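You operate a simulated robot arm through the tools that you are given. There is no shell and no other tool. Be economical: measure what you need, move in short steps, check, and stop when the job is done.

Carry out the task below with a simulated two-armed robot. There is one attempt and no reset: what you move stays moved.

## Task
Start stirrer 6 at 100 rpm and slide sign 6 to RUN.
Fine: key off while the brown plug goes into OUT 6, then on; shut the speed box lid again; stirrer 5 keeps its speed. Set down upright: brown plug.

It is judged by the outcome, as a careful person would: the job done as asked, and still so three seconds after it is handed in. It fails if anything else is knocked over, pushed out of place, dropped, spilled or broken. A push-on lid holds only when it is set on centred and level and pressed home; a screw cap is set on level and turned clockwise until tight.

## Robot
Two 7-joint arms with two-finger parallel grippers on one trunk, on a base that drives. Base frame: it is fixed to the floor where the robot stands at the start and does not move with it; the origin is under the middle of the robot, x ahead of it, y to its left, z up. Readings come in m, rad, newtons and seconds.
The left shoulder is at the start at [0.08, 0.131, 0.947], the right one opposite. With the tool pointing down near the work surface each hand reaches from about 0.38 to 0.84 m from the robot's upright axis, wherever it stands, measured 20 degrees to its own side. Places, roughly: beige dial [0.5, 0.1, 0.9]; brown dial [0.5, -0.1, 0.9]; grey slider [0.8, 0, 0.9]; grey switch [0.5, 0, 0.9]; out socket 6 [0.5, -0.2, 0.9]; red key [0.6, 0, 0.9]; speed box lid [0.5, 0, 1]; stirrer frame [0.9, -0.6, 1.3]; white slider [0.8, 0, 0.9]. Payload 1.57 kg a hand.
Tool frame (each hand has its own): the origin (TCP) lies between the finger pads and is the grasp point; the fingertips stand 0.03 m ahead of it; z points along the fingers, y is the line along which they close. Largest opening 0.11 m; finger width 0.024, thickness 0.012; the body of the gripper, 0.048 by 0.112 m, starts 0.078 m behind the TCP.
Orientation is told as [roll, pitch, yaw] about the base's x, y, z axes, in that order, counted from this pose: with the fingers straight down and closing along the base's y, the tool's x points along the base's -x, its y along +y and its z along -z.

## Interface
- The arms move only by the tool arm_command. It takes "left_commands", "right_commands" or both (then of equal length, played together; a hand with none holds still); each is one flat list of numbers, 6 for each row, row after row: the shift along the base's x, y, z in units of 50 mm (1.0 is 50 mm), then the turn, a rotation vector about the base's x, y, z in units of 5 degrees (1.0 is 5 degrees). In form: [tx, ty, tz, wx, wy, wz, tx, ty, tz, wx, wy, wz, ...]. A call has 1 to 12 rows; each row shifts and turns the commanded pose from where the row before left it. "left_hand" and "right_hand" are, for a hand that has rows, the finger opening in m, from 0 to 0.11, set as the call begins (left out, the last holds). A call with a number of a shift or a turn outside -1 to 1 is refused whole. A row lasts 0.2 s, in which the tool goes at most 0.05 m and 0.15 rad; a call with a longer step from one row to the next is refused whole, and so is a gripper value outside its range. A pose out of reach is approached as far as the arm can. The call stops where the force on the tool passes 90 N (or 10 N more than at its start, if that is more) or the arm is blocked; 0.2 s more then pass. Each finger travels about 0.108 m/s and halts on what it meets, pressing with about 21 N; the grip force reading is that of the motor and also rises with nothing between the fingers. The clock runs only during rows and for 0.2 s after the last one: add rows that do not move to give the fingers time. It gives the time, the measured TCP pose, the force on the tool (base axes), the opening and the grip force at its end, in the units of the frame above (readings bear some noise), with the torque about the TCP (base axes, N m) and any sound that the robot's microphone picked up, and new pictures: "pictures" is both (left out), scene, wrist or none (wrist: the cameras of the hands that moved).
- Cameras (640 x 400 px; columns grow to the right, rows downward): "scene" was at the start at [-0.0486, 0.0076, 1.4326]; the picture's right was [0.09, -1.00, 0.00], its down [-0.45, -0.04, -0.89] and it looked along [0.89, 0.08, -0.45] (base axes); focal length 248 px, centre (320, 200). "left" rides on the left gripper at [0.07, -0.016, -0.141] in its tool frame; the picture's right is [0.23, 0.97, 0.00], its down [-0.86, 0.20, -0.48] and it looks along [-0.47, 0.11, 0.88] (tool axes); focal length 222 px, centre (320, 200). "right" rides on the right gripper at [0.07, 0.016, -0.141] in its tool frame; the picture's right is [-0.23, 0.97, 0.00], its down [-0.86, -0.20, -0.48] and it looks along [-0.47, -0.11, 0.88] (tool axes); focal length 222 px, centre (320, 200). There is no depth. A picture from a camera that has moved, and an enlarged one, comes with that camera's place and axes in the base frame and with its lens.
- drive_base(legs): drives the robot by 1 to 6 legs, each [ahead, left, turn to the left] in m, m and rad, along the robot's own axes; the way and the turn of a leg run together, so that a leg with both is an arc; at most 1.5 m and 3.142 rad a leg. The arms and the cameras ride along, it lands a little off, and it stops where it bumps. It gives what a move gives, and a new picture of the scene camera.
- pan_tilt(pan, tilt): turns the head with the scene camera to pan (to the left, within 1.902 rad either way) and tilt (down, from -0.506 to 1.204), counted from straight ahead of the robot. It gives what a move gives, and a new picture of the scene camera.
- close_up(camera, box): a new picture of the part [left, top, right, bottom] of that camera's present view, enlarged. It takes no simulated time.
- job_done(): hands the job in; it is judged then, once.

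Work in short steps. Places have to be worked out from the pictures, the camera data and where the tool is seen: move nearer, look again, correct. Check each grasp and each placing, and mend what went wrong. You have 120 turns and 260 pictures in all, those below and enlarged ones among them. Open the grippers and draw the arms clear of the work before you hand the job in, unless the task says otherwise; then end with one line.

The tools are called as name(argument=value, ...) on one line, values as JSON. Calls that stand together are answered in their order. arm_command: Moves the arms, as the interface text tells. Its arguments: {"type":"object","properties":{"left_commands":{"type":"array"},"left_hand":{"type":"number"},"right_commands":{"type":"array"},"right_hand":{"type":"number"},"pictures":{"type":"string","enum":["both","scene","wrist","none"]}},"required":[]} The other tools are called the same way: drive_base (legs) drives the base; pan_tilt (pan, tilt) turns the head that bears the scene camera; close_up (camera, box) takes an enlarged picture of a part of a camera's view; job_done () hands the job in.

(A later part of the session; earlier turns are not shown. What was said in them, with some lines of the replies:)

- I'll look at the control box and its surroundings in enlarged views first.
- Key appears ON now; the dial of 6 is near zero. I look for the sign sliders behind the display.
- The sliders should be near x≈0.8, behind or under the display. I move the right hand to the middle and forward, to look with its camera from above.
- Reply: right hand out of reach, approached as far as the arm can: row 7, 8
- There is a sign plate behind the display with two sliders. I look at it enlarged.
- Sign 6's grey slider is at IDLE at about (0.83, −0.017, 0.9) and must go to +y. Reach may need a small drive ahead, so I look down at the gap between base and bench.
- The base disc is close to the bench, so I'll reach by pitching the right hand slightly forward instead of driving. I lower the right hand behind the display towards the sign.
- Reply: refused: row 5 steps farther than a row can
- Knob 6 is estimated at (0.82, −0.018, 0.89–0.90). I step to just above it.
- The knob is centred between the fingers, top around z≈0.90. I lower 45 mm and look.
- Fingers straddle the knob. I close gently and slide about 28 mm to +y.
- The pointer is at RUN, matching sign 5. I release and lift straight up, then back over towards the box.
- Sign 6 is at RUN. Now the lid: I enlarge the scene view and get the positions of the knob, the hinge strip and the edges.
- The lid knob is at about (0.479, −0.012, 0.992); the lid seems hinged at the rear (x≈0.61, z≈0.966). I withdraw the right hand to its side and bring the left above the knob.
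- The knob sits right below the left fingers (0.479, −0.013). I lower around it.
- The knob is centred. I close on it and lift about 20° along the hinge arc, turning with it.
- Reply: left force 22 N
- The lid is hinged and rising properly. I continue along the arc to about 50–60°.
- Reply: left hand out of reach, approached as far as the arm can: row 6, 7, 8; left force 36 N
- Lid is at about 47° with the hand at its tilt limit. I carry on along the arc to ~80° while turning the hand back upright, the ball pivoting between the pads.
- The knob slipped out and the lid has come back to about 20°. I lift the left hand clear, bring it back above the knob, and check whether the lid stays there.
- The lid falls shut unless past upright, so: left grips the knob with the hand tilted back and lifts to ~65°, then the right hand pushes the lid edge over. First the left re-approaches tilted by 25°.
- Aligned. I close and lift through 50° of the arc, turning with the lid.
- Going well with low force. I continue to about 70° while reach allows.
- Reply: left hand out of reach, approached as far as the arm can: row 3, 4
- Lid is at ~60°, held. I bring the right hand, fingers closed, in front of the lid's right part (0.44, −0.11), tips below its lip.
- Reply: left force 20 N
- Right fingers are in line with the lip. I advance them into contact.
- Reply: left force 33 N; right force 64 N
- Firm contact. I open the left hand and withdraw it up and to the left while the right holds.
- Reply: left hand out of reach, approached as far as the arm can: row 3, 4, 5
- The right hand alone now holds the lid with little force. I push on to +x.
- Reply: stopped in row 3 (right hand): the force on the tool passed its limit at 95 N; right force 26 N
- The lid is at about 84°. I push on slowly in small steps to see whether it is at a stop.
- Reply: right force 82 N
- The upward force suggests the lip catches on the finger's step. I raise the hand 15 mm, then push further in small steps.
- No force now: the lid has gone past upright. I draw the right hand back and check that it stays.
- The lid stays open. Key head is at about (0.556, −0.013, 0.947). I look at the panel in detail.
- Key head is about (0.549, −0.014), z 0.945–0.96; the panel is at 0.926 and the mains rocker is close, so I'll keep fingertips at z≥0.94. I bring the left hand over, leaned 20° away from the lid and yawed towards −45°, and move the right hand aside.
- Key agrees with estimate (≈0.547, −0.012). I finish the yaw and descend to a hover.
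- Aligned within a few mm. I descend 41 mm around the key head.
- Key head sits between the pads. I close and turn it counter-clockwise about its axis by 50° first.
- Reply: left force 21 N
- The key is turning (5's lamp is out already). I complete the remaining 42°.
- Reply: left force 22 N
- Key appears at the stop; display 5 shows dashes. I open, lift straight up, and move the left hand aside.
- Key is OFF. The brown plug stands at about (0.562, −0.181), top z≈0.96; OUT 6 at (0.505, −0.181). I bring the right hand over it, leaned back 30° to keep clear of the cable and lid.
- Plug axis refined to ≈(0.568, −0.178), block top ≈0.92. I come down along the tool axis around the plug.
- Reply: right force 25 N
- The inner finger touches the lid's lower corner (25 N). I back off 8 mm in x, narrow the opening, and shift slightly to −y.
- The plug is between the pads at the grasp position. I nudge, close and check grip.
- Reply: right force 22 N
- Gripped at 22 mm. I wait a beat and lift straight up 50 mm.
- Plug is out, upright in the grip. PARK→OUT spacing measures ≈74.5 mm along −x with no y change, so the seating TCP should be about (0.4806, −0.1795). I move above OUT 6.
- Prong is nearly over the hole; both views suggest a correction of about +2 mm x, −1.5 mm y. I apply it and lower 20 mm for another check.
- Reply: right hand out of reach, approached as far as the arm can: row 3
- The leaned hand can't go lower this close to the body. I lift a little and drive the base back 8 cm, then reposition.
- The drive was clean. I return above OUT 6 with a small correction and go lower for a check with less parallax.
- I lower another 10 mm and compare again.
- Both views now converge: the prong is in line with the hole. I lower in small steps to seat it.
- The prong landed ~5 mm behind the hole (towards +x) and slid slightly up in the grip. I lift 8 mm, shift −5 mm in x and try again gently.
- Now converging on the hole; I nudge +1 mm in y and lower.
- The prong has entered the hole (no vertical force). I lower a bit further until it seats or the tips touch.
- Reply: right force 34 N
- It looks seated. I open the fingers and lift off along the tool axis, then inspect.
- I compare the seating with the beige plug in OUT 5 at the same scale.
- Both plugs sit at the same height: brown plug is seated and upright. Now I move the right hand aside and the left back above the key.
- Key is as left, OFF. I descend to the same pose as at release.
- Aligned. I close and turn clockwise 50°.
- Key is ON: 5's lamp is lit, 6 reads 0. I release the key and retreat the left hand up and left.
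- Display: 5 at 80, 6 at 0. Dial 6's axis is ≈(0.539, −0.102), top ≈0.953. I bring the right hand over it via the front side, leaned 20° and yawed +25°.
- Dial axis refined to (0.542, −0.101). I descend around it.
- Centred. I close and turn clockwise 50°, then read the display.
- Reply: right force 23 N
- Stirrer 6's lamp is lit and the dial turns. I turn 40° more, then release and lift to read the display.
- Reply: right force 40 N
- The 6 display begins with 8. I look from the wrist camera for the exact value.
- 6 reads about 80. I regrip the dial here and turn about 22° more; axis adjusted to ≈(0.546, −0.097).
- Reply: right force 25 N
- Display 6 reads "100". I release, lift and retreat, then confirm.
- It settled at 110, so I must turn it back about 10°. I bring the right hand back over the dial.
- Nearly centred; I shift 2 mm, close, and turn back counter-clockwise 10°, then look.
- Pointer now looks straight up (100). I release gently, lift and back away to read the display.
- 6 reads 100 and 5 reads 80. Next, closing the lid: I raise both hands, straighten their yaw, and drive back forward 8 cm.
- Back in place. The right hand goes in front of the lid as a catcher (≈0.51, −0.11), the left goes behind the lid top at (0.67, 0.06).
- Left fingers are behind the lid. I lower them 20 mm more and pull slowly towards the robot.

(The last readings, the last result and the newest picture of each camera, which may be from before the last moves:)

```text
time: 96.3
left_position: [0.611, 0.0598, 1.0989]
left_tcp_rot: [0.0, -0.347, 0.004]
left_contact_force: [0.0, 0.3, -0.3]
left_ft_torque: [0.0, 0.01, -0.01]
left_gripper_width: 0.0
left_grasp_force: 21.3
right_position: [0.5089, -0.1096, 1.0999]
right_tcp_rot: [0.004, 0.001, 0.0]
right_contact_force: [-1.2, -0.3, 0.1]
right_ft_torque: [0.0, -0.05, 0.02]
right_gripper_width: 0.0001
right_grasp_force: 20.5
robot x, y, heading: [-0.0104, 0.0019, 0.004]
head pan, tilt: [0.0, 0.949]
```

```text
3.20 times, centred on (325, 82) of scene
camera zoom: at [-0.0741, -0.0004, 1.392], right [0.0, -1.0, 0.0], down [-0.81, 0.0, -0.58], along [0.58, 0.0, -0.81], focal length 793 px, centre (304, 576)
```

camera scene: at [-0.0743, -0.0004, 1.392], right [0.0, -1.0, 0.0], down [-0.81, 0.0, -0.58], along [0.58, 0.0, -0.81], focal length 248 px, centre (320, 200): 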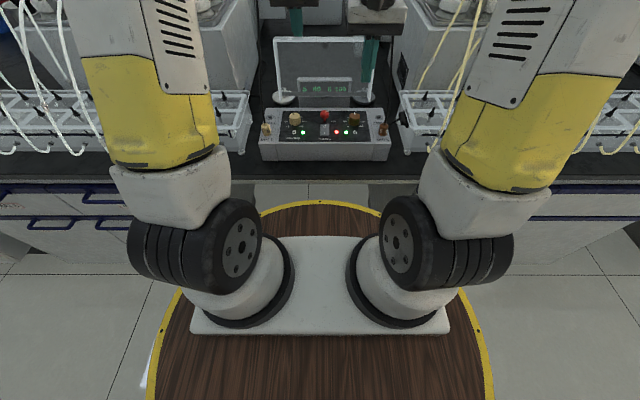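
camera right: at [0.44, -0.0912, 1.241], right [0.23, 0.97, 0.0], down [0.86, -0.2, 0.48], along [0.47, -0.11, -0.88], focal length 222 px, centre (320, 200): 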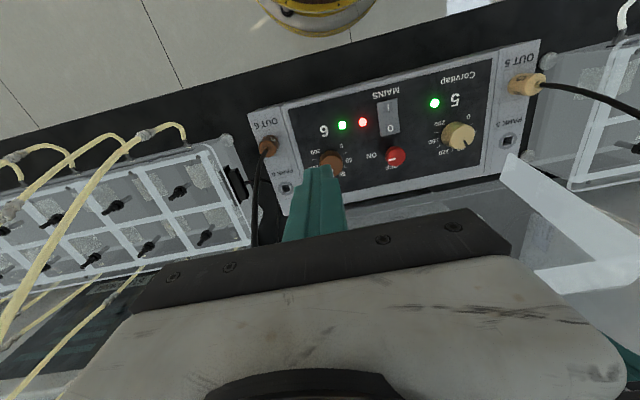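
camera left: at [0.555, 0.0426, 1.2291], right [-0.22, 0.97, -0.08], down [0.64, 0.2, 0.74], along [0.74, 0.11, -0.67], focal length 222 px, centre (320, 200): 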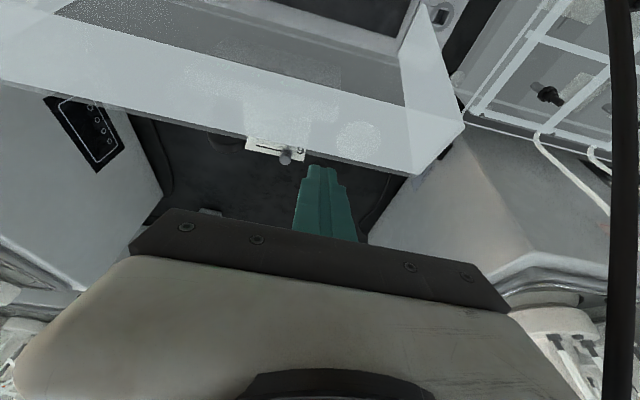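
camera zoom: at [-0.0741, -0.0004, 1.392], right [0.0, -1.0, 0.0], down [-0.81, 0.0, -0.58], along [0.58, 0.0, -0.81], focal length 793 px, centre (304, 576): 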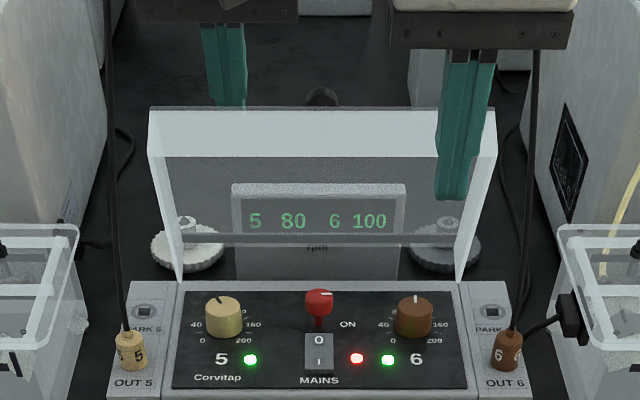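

The lid rests on the right hand at ~68°. I ease it to ~55° with the right and bring the left over the knob to grip it and lower the lid under control.

arm_command(left_commands=[0, 0, 0.9, 0, 1, 0, 0, 0, 0.9, 0, 1, 0, 0, 0, 0.9, 0, 1, 0, -0.15, -0.37, 0, 0, 1, 0, -0.15, -0.37, 0, 0, 1, 0, -0.15, -0.37, 0, 0, 1, 0, -0.15, -0.35, 0, 0, 1, 0, 0, 0, -0.5, 0, 0.8, 0, 0, 0, -0.5, 0, 0, 0, 0, 0, 0, 0, 0, 0], right_commands=[-0.06, 0, -0.045, 0, 0, 0, -0.06, 0, -0.045, 0, 0, 0, -0.06, 0, -0.045, 0, 0, 0, -0.06, 0, -0.045, 0, 0, 0, -0.06, 0, -0.045, 0, 0, 0, -0.06, 0, -0.045, 0, 0, 0, -0.06, 0, -0.045, 0, 0, 0, -0.06, 0, -0.045, 0, 0, 0, -0.06, 0, -0.045, 0, 0, 0, 0, 0, 0, 0, 0, 0], left_hand=0.06, pictures="wrist")

close_up(camera="scene", box=[250, 20, 400, 145])

```text
time: 98.5
left_position: [0.5797, -0.0129, 1.1848]
left_tcp_rot: [0.003, 0.333, 0.001]
left_contact_force: [0.3, 0.7, -0.3]
left_ft_torque: [0.0, 0.0, 0.0]
left_gripper_width: 0.0599
left_grasp_force: 0.0
right_position: [0.4828, -0.108, 1.0818]
right_tcp_rot: [0.004, 0.0, 0.001]
right_contact_force: [-1.1, 0.2, 0.9]
right_ft_torque: [0.0, -0.01, 0.0]
right_gripper_width: 0.0
right_grasp_force: 20.6
robot x, y, heading: [-0.0079, -0.0025, -0.001]
head pan, tilt: [0.0, 0.949]
camera right: at [0.4138, -0.0902, 1.2221], right [0.23, 0.97, 0.0], down [0.85, -0.2, 0.48], along [0.47, -0.11, -0.88], focal length 222 px, centre (320, 200)
camera left: at [0.5599, -0.0294, 1.341], right [-0.22, 0.97, 0.08], down [0.96, 0.2, 0.17], along [0.15, 0.11, -0.98], focal length 222 px, centre (320, 200)
```

right: 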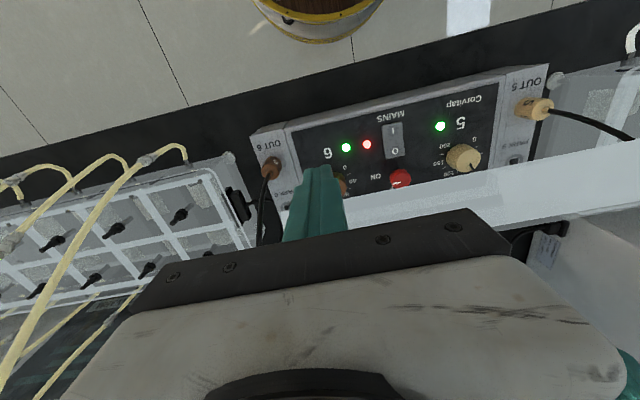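
left: 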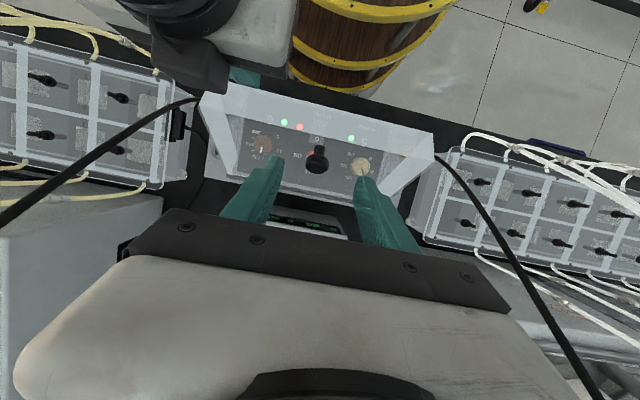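

```text
3.20 times, centred on (325, 82) of scene
camera zoom: at [-0.0742, -0.0004, 1.392], right [0.0, -1.0, 0.0], down [-0.81, 0.0, -0.58], along [0.58, 0.0, -0.81], focal length 793 px, centre (304, 576)
```

zoom: 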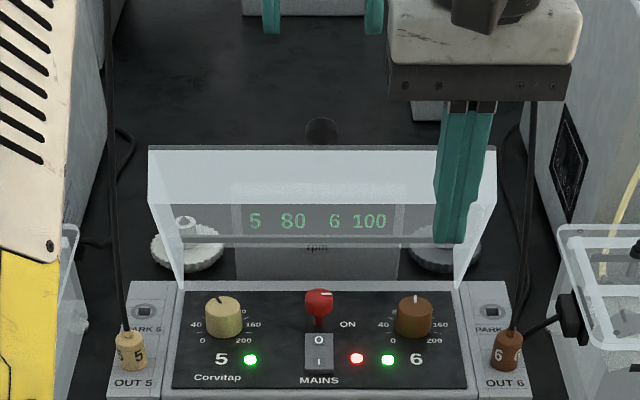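

Ball at ≈(0.555, −0.013, 1.095). I lower the left fingers onto it and close.

arm_command(left_commands=[-0.24, 0, -0.8, 0, 0, 0, -0.2, 0, -0.8, 0, 0, 0, 0, 0, 0, 0, 0, 0], pictures="none")

close_up(camera="left", box=[220, 80, 420, 230])

```text
time: 99.3
left_position: [0.5585, -0.0129, 1.1051]
left_tcp_rot: [-0.001, 0.323, 0.002]
left_contact_force: [17.3, -0.4, 26.3]
left_ft_torque: [0.52, 0.08, -0.53]
left_gripper_width: 0.0595
left_grasp_force: 0.0
right_position: [0.4793, -0.108, 1.0802]
right_tcp_rot: [0.002, 0.008, 0.001]
right_contact_force: [-26.7, 0.8, -10.8]
right_ft_torque: [0.07, 0.34, -0.02]
right_gripper_width: 0.0
right_grasp_force: 21.6
robot x, y, heading: [-0.0053, 0.0003, 0.004]
head pan, tilt: [0.0, 0.949]
```

```text
2.67 times, centred on (320, 155) of left
camera zoom: at [0.5362, -0.0294, 1.2623], right [-0.22, 0.97, 0.07], down [0.96, 0.2, 0.18], along [0.16, 0.11, -0.98], focal length 592 px, centre (320, 320)
```

zoom: 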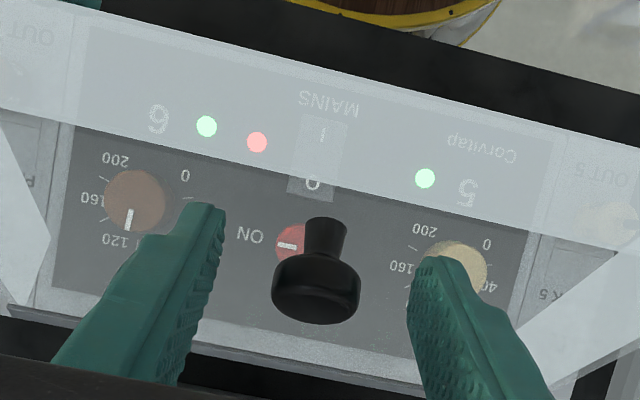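

Tips press on the lid slightly; I back off 5 mm and close on the knob.

arm_command(left_commands=[0.07, 0, 0.08, 0, 0, 0, 0, 0, 0, 0, 0, 0], pictures="none")

arm_command(left_commands=[0, 0, 0, 0, 0, 0, 0, 0, 0, 0, 0, 0, 0, 0, 0, 0, 0, 0], left_hand=0.015, pictures="none")

close_up(camera="left", box=[220, 80, 420, 230])

```text
time: 99.9
left_position: [0.5607, -0.0124, 1.1078]
left_tcp_rot: [0.001, 0.334, 0.003]
left_contact_force: [6.1, -0.4, 1.1]
left_ft_torque: [-0.01, 0.57, 0.0]
left_gripper_width: 0.0597
left_grasp_force: 0.0
right_position: [0.4817, -0.1074, 1.0809]
right_tcp_rot: [0.001, 0.0, 0.0]
right_contact_force: [-21.3, -1.2, 5.8]
right_ft_torque: [0.03, -0.63, -0.06]
right_gripper_width: 0.0001
right_grasp_force: 21.2
robot x, y, heading: [-0.0064, -0.0003, 0.004]
head pan, tilt: [0.0, 0.949]
```

```text
time: 100.7
left_position: [0.5609, -0.0126, 1.1086]
left_tcp_rot: [0.001, 0.331, -0.001]
left_contact_force: [11.4, -0.2, 11.5]
left_ft_torque: [0.17, -0.06, -0.37]
left_gripper_width: 0.0261
left_grasp_force: 6.1
right_position: [0.4811, -0.1079, 1.0806]
right_tcp_rot: [0.002, 0.001, 0.001]
right_contact_force: [-14.3, 1.0, -6.7]
right_ft_torque: [-0.01, 0.2, -0.04]
right_gripper_width: 0.0
right_grasp_force: 20.7
robot x, y, heading: [-0.0074, 0.0014, -0.001]
head pan, tilt: [0.0, 0.949]
```

```text
2.67 times, centred on (320, 155) of left
camera zoom: at [0.5404, -0.0298, 1.2656], right [-0.22, 0.97, 0.07], down [0.96, 0.2, 0.17], along [0.15, 0.11, -0.98], focal length 592 px, centre (320, 320)
```

zoom: 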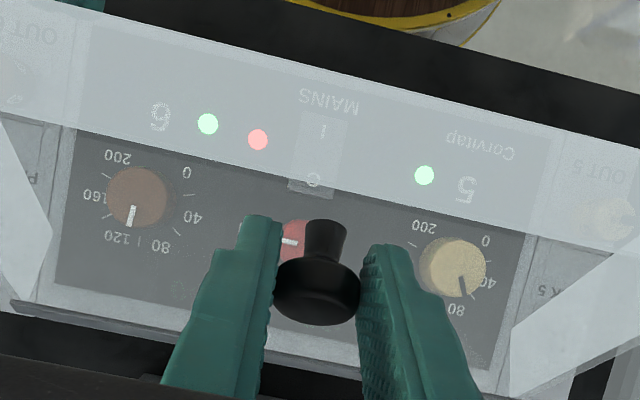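

Knob is gripped. The right hand now withdraws while the left holds.

arm_command(right_commands=[-0.6, 0, 0, 0, 0, 0, -0.4, 0, 0, 0, 0, 0, 0, -0.6, 0.6, 0, 0, 0, 0, -0.8, 0.5, 0, 0, 0, 0, -0.8, 0.5, 0, 0, 0, 0, -0.6, 0, 0, 0, 0], pictures="none")

close_up(camera="scene", box=[250, 20, 400, 145])

```text
time: 102.1
left_position: [0.5616, -0.0141, 1.1079]
left_tcp_rot: [0.0, 0.333, 0.002]
left_contact_force: [-6.5, 0.6, -8.0]
left_ft_torque: [0.02, 1.06, 0.02]
left_gripper_width: 0.0252
left_grasp_force: 36.5
right_position: [0.4319, -0.2479, 1.1609]
right_tcp_rot: [0.004, 0.001, 0.004]
right_contact_force: [-1.2, -0.6, -0.2]
right_ft_torque: [0.0, 0.0, -0.02]
right_gripper_width: 0.0
right_grasp_force: 21.7
robot x, y, heading: [-0.0046, -0.0003, 0.003]
head pan, tilt: [0.0, 0.949]
```

```text
3.20 times, centred on (325, 82) of scene
camera zoom: at [-0.0742, -0.0003, 1.392], right [0.0, -1.0, 0.0], down [-0.81, 0.0, -0.58], along [0.58, 0.0, -0.81], focal length 793 px, centre (304, 576)
```

zoom: 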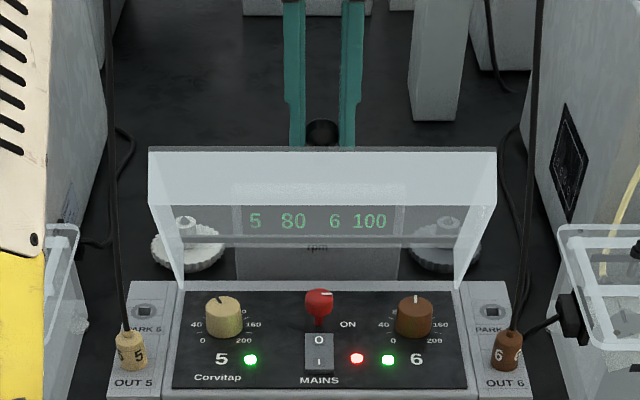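

Held. I lower the lid along the arc under control.

arm_command(left_commands=[-0.239, 0, -0.109, 0, -0.85, 0, -0.239, 0, -0.109, 0, -0.85, 0, -0.217, 0, -0.149, 0, -0.85, 0, -0.217, 0, -0.149, 0, -0.85, 0, -0.187, 0, -0.184, 0, -0.85, 0, -0.187, 0, -0.184, 0, -0.85, 0, -0.152, 0, -0.214, 0, -0.85, 0, -0.152, 0, -0.214, 0, -0.85, 0], pictures="none")

close_up(camera="scene", box=[250, 40, 400, 145])

```text
time: 103.9
left_position: [0.483, -0.0133, 1.0421]
left_tcp_rot: [0.0, -0.261, 0.003]
left_contact_force: [11.1, -3.2, -0.1]
left_ft_torque: [-0.11, -1.1, -0.08]
left_gripper_width: 0.0251
left_grasp_force: 36.5
right_position: [0.433, -0.2481, 1.1597]
right_tcp_rot: [0.003, 0.001, 0.0]
right_contact_force: [1.1, -0.1, -0.7]
right_ft_torque: [0.02, 0.0, -0.01]
right_gripper_width: 0.0001
right_grasp_force: 20.8
robot x, y, heading: [-0.0063, 0.0029, 0.001]
head pan, tilt: [0.0, 0.949]
```

```text
3.81 times, centred on (325, 92) of scene
camera zoom: at [-0.0737, -0.0005, 1.3921], right [0.0, -1.0, 0.0], down [-0.81, 0.0, -0.58], along [0.58, 0.0, -0.81], focal length 944 px, centre (301, 610)
```

zoom: 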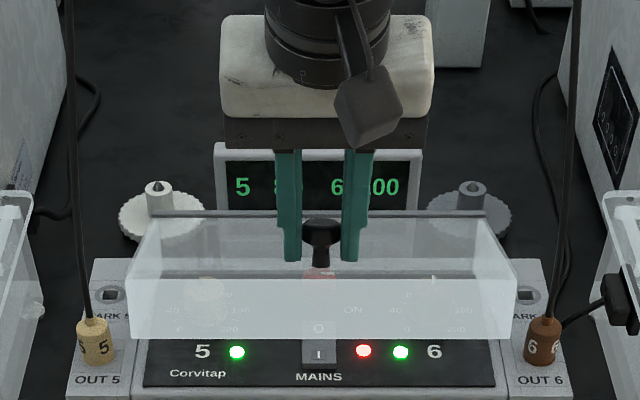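

Good. I complete the last ~15° to shut.

arm_command(left_commands=[-0.114, 0, -0.237, 0, -0.85, 0, -0.114, 0, -0.237, 0, -0.85, 0, -0.07, 0, -0.2, 0, -0.5, 0, -0.03, 0, -0.12, 0, 0, 0, 0, 0, -0.06, 0, 0, 0], pictures="none")

close_up(camera="scene", box=[250, 60, 400, 155])

```text
time: 105.1
left_position: [0.466, -0.0127, 1.0002]
left_tcp_rot: [0.001, -0.455, 0.001]
left_contact_force: [15.0, -0.1, 11.1]
left_ft_torque: [0.06, -0.56, -0.04]
left_gripper_width: 0.0255
left_grasp_force: 36.6
right_position: [0.4337, -0.2482, 1.1609]
right_tcp_rot: [0.003, -0.001, 0.002]
right_contact_force: [0.0, 0.3, -0.5]
right_ft_torque: [-0.03, -0.02, 0.0]
right_gripper_width: 0.0
right_grasp_force: 21.1
robot x, y, heading: [-0.0077, 0.0028, 0.004]
head pan, tilt: [0.0, 0.949]
```

```text
4.21 times, centred on (325, 108) of scene
camera zoom: at [-0.0738, -0.0004, 1.3921], right [0.0, -1.0, 0.0], down [-0.81, 0.0, -0.58], along [0.58, 0.0, -0.81], focal length 1044 px, centre (299, 590)
```

zoom: 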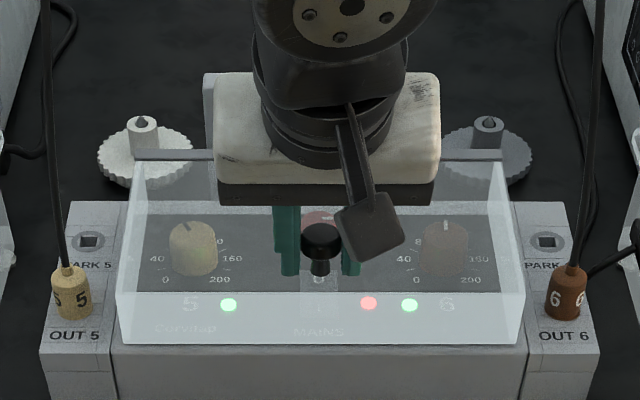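

The lid is shut. I open and withdraw the left hand along its axis, then up and to the left.

arm_command(left_commands=[0, 0, 0, 0, 0, 0, 0, 0, 0, 0, 0, 0, -0.2, 0, 0.45, 0, 0, 0, -0.3, 0, 0.7, 0, 0, 0, 0, 0, 0.9, 0, 1, 0, 0, 0.3, 0.9, 0, 1, 0, 0.2, 0.9, 0, 0, 1, 0, 0.2, 0.9, 0, 0, 1, 0, 0.2, 0.9, 0, 0, 1, 0, 0.2, 0.9, 0, 0, 0.2, 0], left_hand=0.06, pictures="none")

close_up(camera="scene", box=[250, 60, 400, 155])

close_up(camera="left", box=[0, 0, 640, 260])

```text
time: 107.3
left_position: [0.4796, 0.1835, 1.1484]
left_tcp_rot: [0.0, 0.001, 0.0]
left_contact_force: [-0.5, 0.1, 0.8]
left_ft_torque: [0.02, 0.03, 0.01]
left_gripper_width: 0.06
left_grasp_force: 0.0
right_position: [0.4315, -0.2483, 1.1614]
right_tcp_rot: [0.004, 0.001, 0.0]
right_contact_force: [-0.9, 0.5, 0.1]
right_ft_torque: [0.01, 0.0, 0.01]
right_gripper_width: 0.0001
right_grasp_force: 21.1
robot x, y, heading: [-0.0066, 0.0019, 0.0]
head pan, tilt: [0.0, 0.949]
```

```text
4.21 times, centred on (325, 108) of scene
camera zoom: at [-0.0744, -0.0007, 1.392], right [0.0, -1.0, 0.0], down [-0.81, 0.0, -0.58], along [0.58, 0.0, -0.81], focal length 1044 px, centre (299, 590)
```

zoom: 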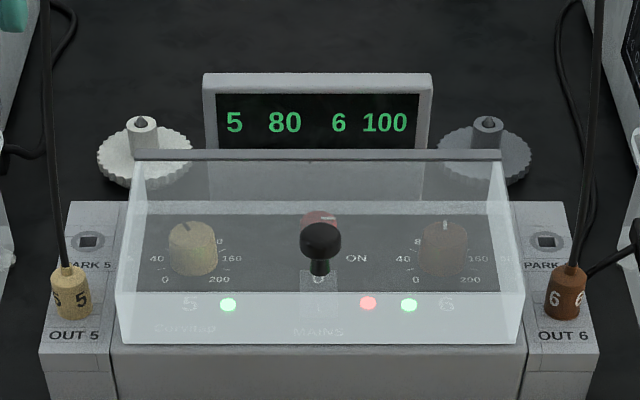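

```text
1.00 times, centred on (320, 130) of left (not enlarged: the box is as wide or as high as the picture)
camera zoom: at [0.4101, 0.1671, 1.2912], right [-0.23, 0.97, 0.0], down [0.86, 0.2, 0.48], along [0.46, 0.11, -0.88], focal length 222 px, centre (320, 270)
```

zoom: 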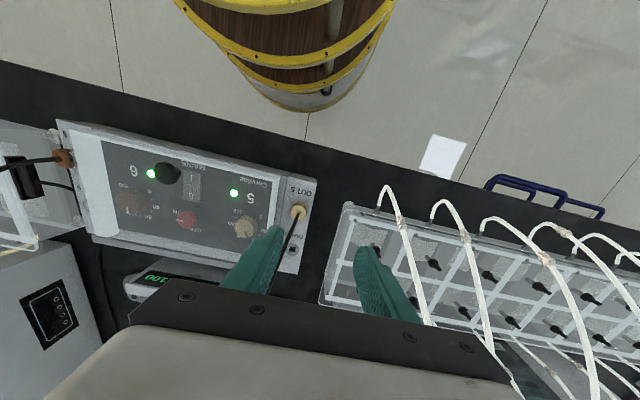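

Display shows 5 at 80, 6 at 100, lid shut, plug in OUT 6. I draw both arms back a bit and open the right hand.

arm_command(left_commands=[-0.5, 0, 0.3, 0, 0, 0, -0.3, 0, 0.8, 0, 0, 0, 0, 0.3, 0.8, 0, 0, 0, 0, 0, 0, 0, 0, 0], right_commands=[0, 0, 0.5, 0, 0, 0, 0, 0, 0.8, 0, 0, 0, 0, 0, 0.5, 0, 0, 0, 0, 0, 0, 0, 0, 0], left_hand=0.1, right_hand=0.1)

close_up(camera="scene", box=[250, 60, 400, 155])

```text
time: 108.3
left_position: [0.4396, 0.1983, 1.2445]
left_tcp_rot: [0.0, 0.001, 0.001]
left_contact_force: [-0.6, -0.1, 0.1]
left_ft_torque: [-0.02, -0.01, -0.03]
left_gripper_width: 0.1001
left_grasp_force: 0.0
right_position: [0.4329, -0.2493, 1.25]
right_tcp_rot: [0.002, 0.001, 0.002]
right_contact_force: [0.1, -0.6, -0.1]
right_ft_torque: [-0.01, 0.02, -0.01]
right_gripper_width: 0.1
right_grasp_force: 0.1
robot x, y, heading: [-0.0071, -0.003, 0.006]
head pan, tilt: [0.0, 0.949]
camera scene: at [-0.0743, -0.0004, 1.392], right [0.0, -1.0, 0.0], down [-0.81, 0.0, -0.58], along [0.58, 0.0, -0.81], focal length 248 px, centre (320, 200)
camera right: at [0.3641, -0.2313, 1.3912], right [0.23, 0.97, 0.0], down [0.86, -0.2, 0.48], along [0.47, -0.11, -0.88], focal length 222 px, centre (320, 200)
camera left: at [0.3697, 0.1817, 1.3864], right [-0.23, 0.97, 0.0], down [0.86, 0.2, 0.48], along [0.46, 0.11, -0.88], focal length 222 px, centre (320, 200)
```

scene: 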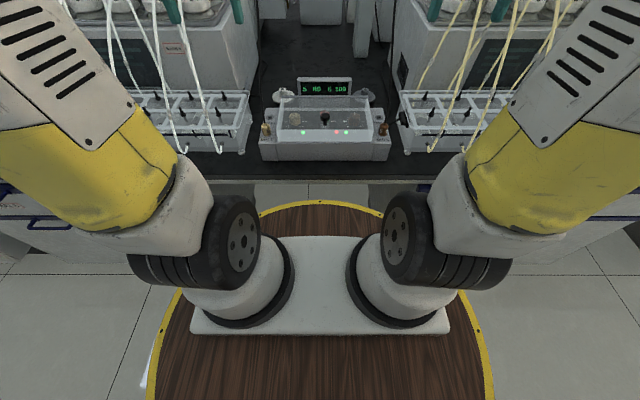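
right: 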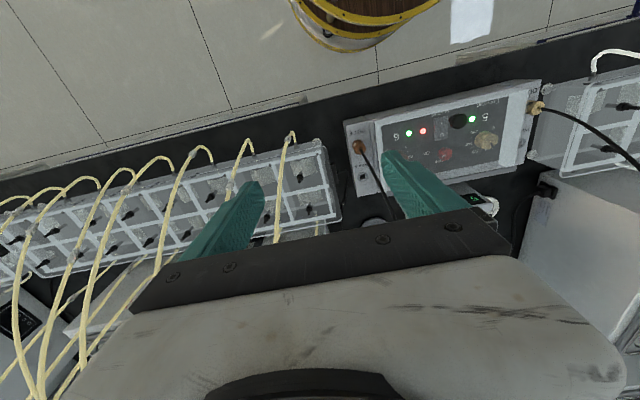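
left: 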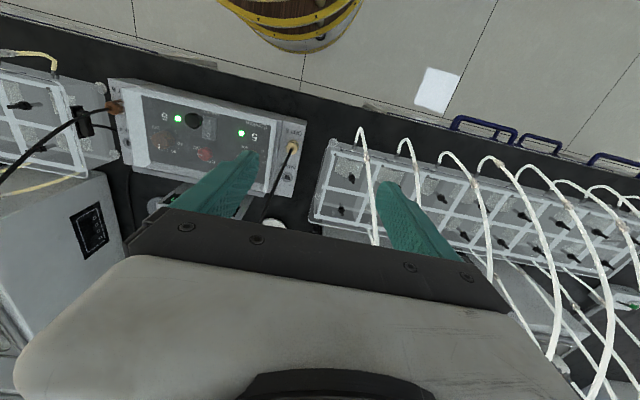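

```text
4.21 times, centred on (325, 108) of scene
camera zoom: at [-0.0743, -0.0004, 1.392], right [0.0, -1.0, 0.0], down [-0.81, 0.0, -0.58], along [0.58, 0.0, -0.81], focal length 1044 px, centre (299, 590)
```

zoom: 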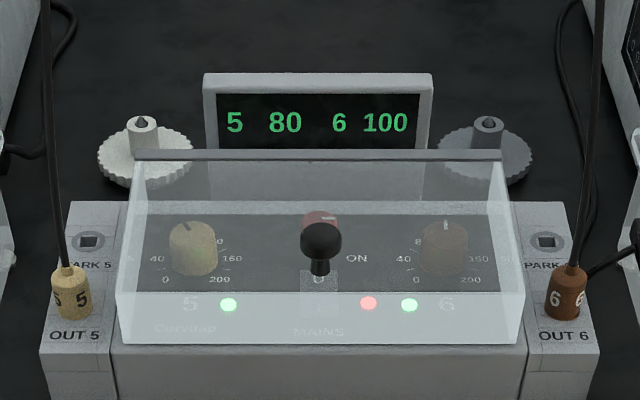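

Everything is in its required state, both hands are open and clear of the work, so I hand it in.

job_done()

```text
The job is handed in.
```

Stirrer 6 is running at 100 rpm and sign 6 is at RUN. The brown plug went into OUT 6 upright with the key off, and the key is on again. The speed box lid is shut, and stirrer 5 is back at 80 rpm after stopping while the key was off.
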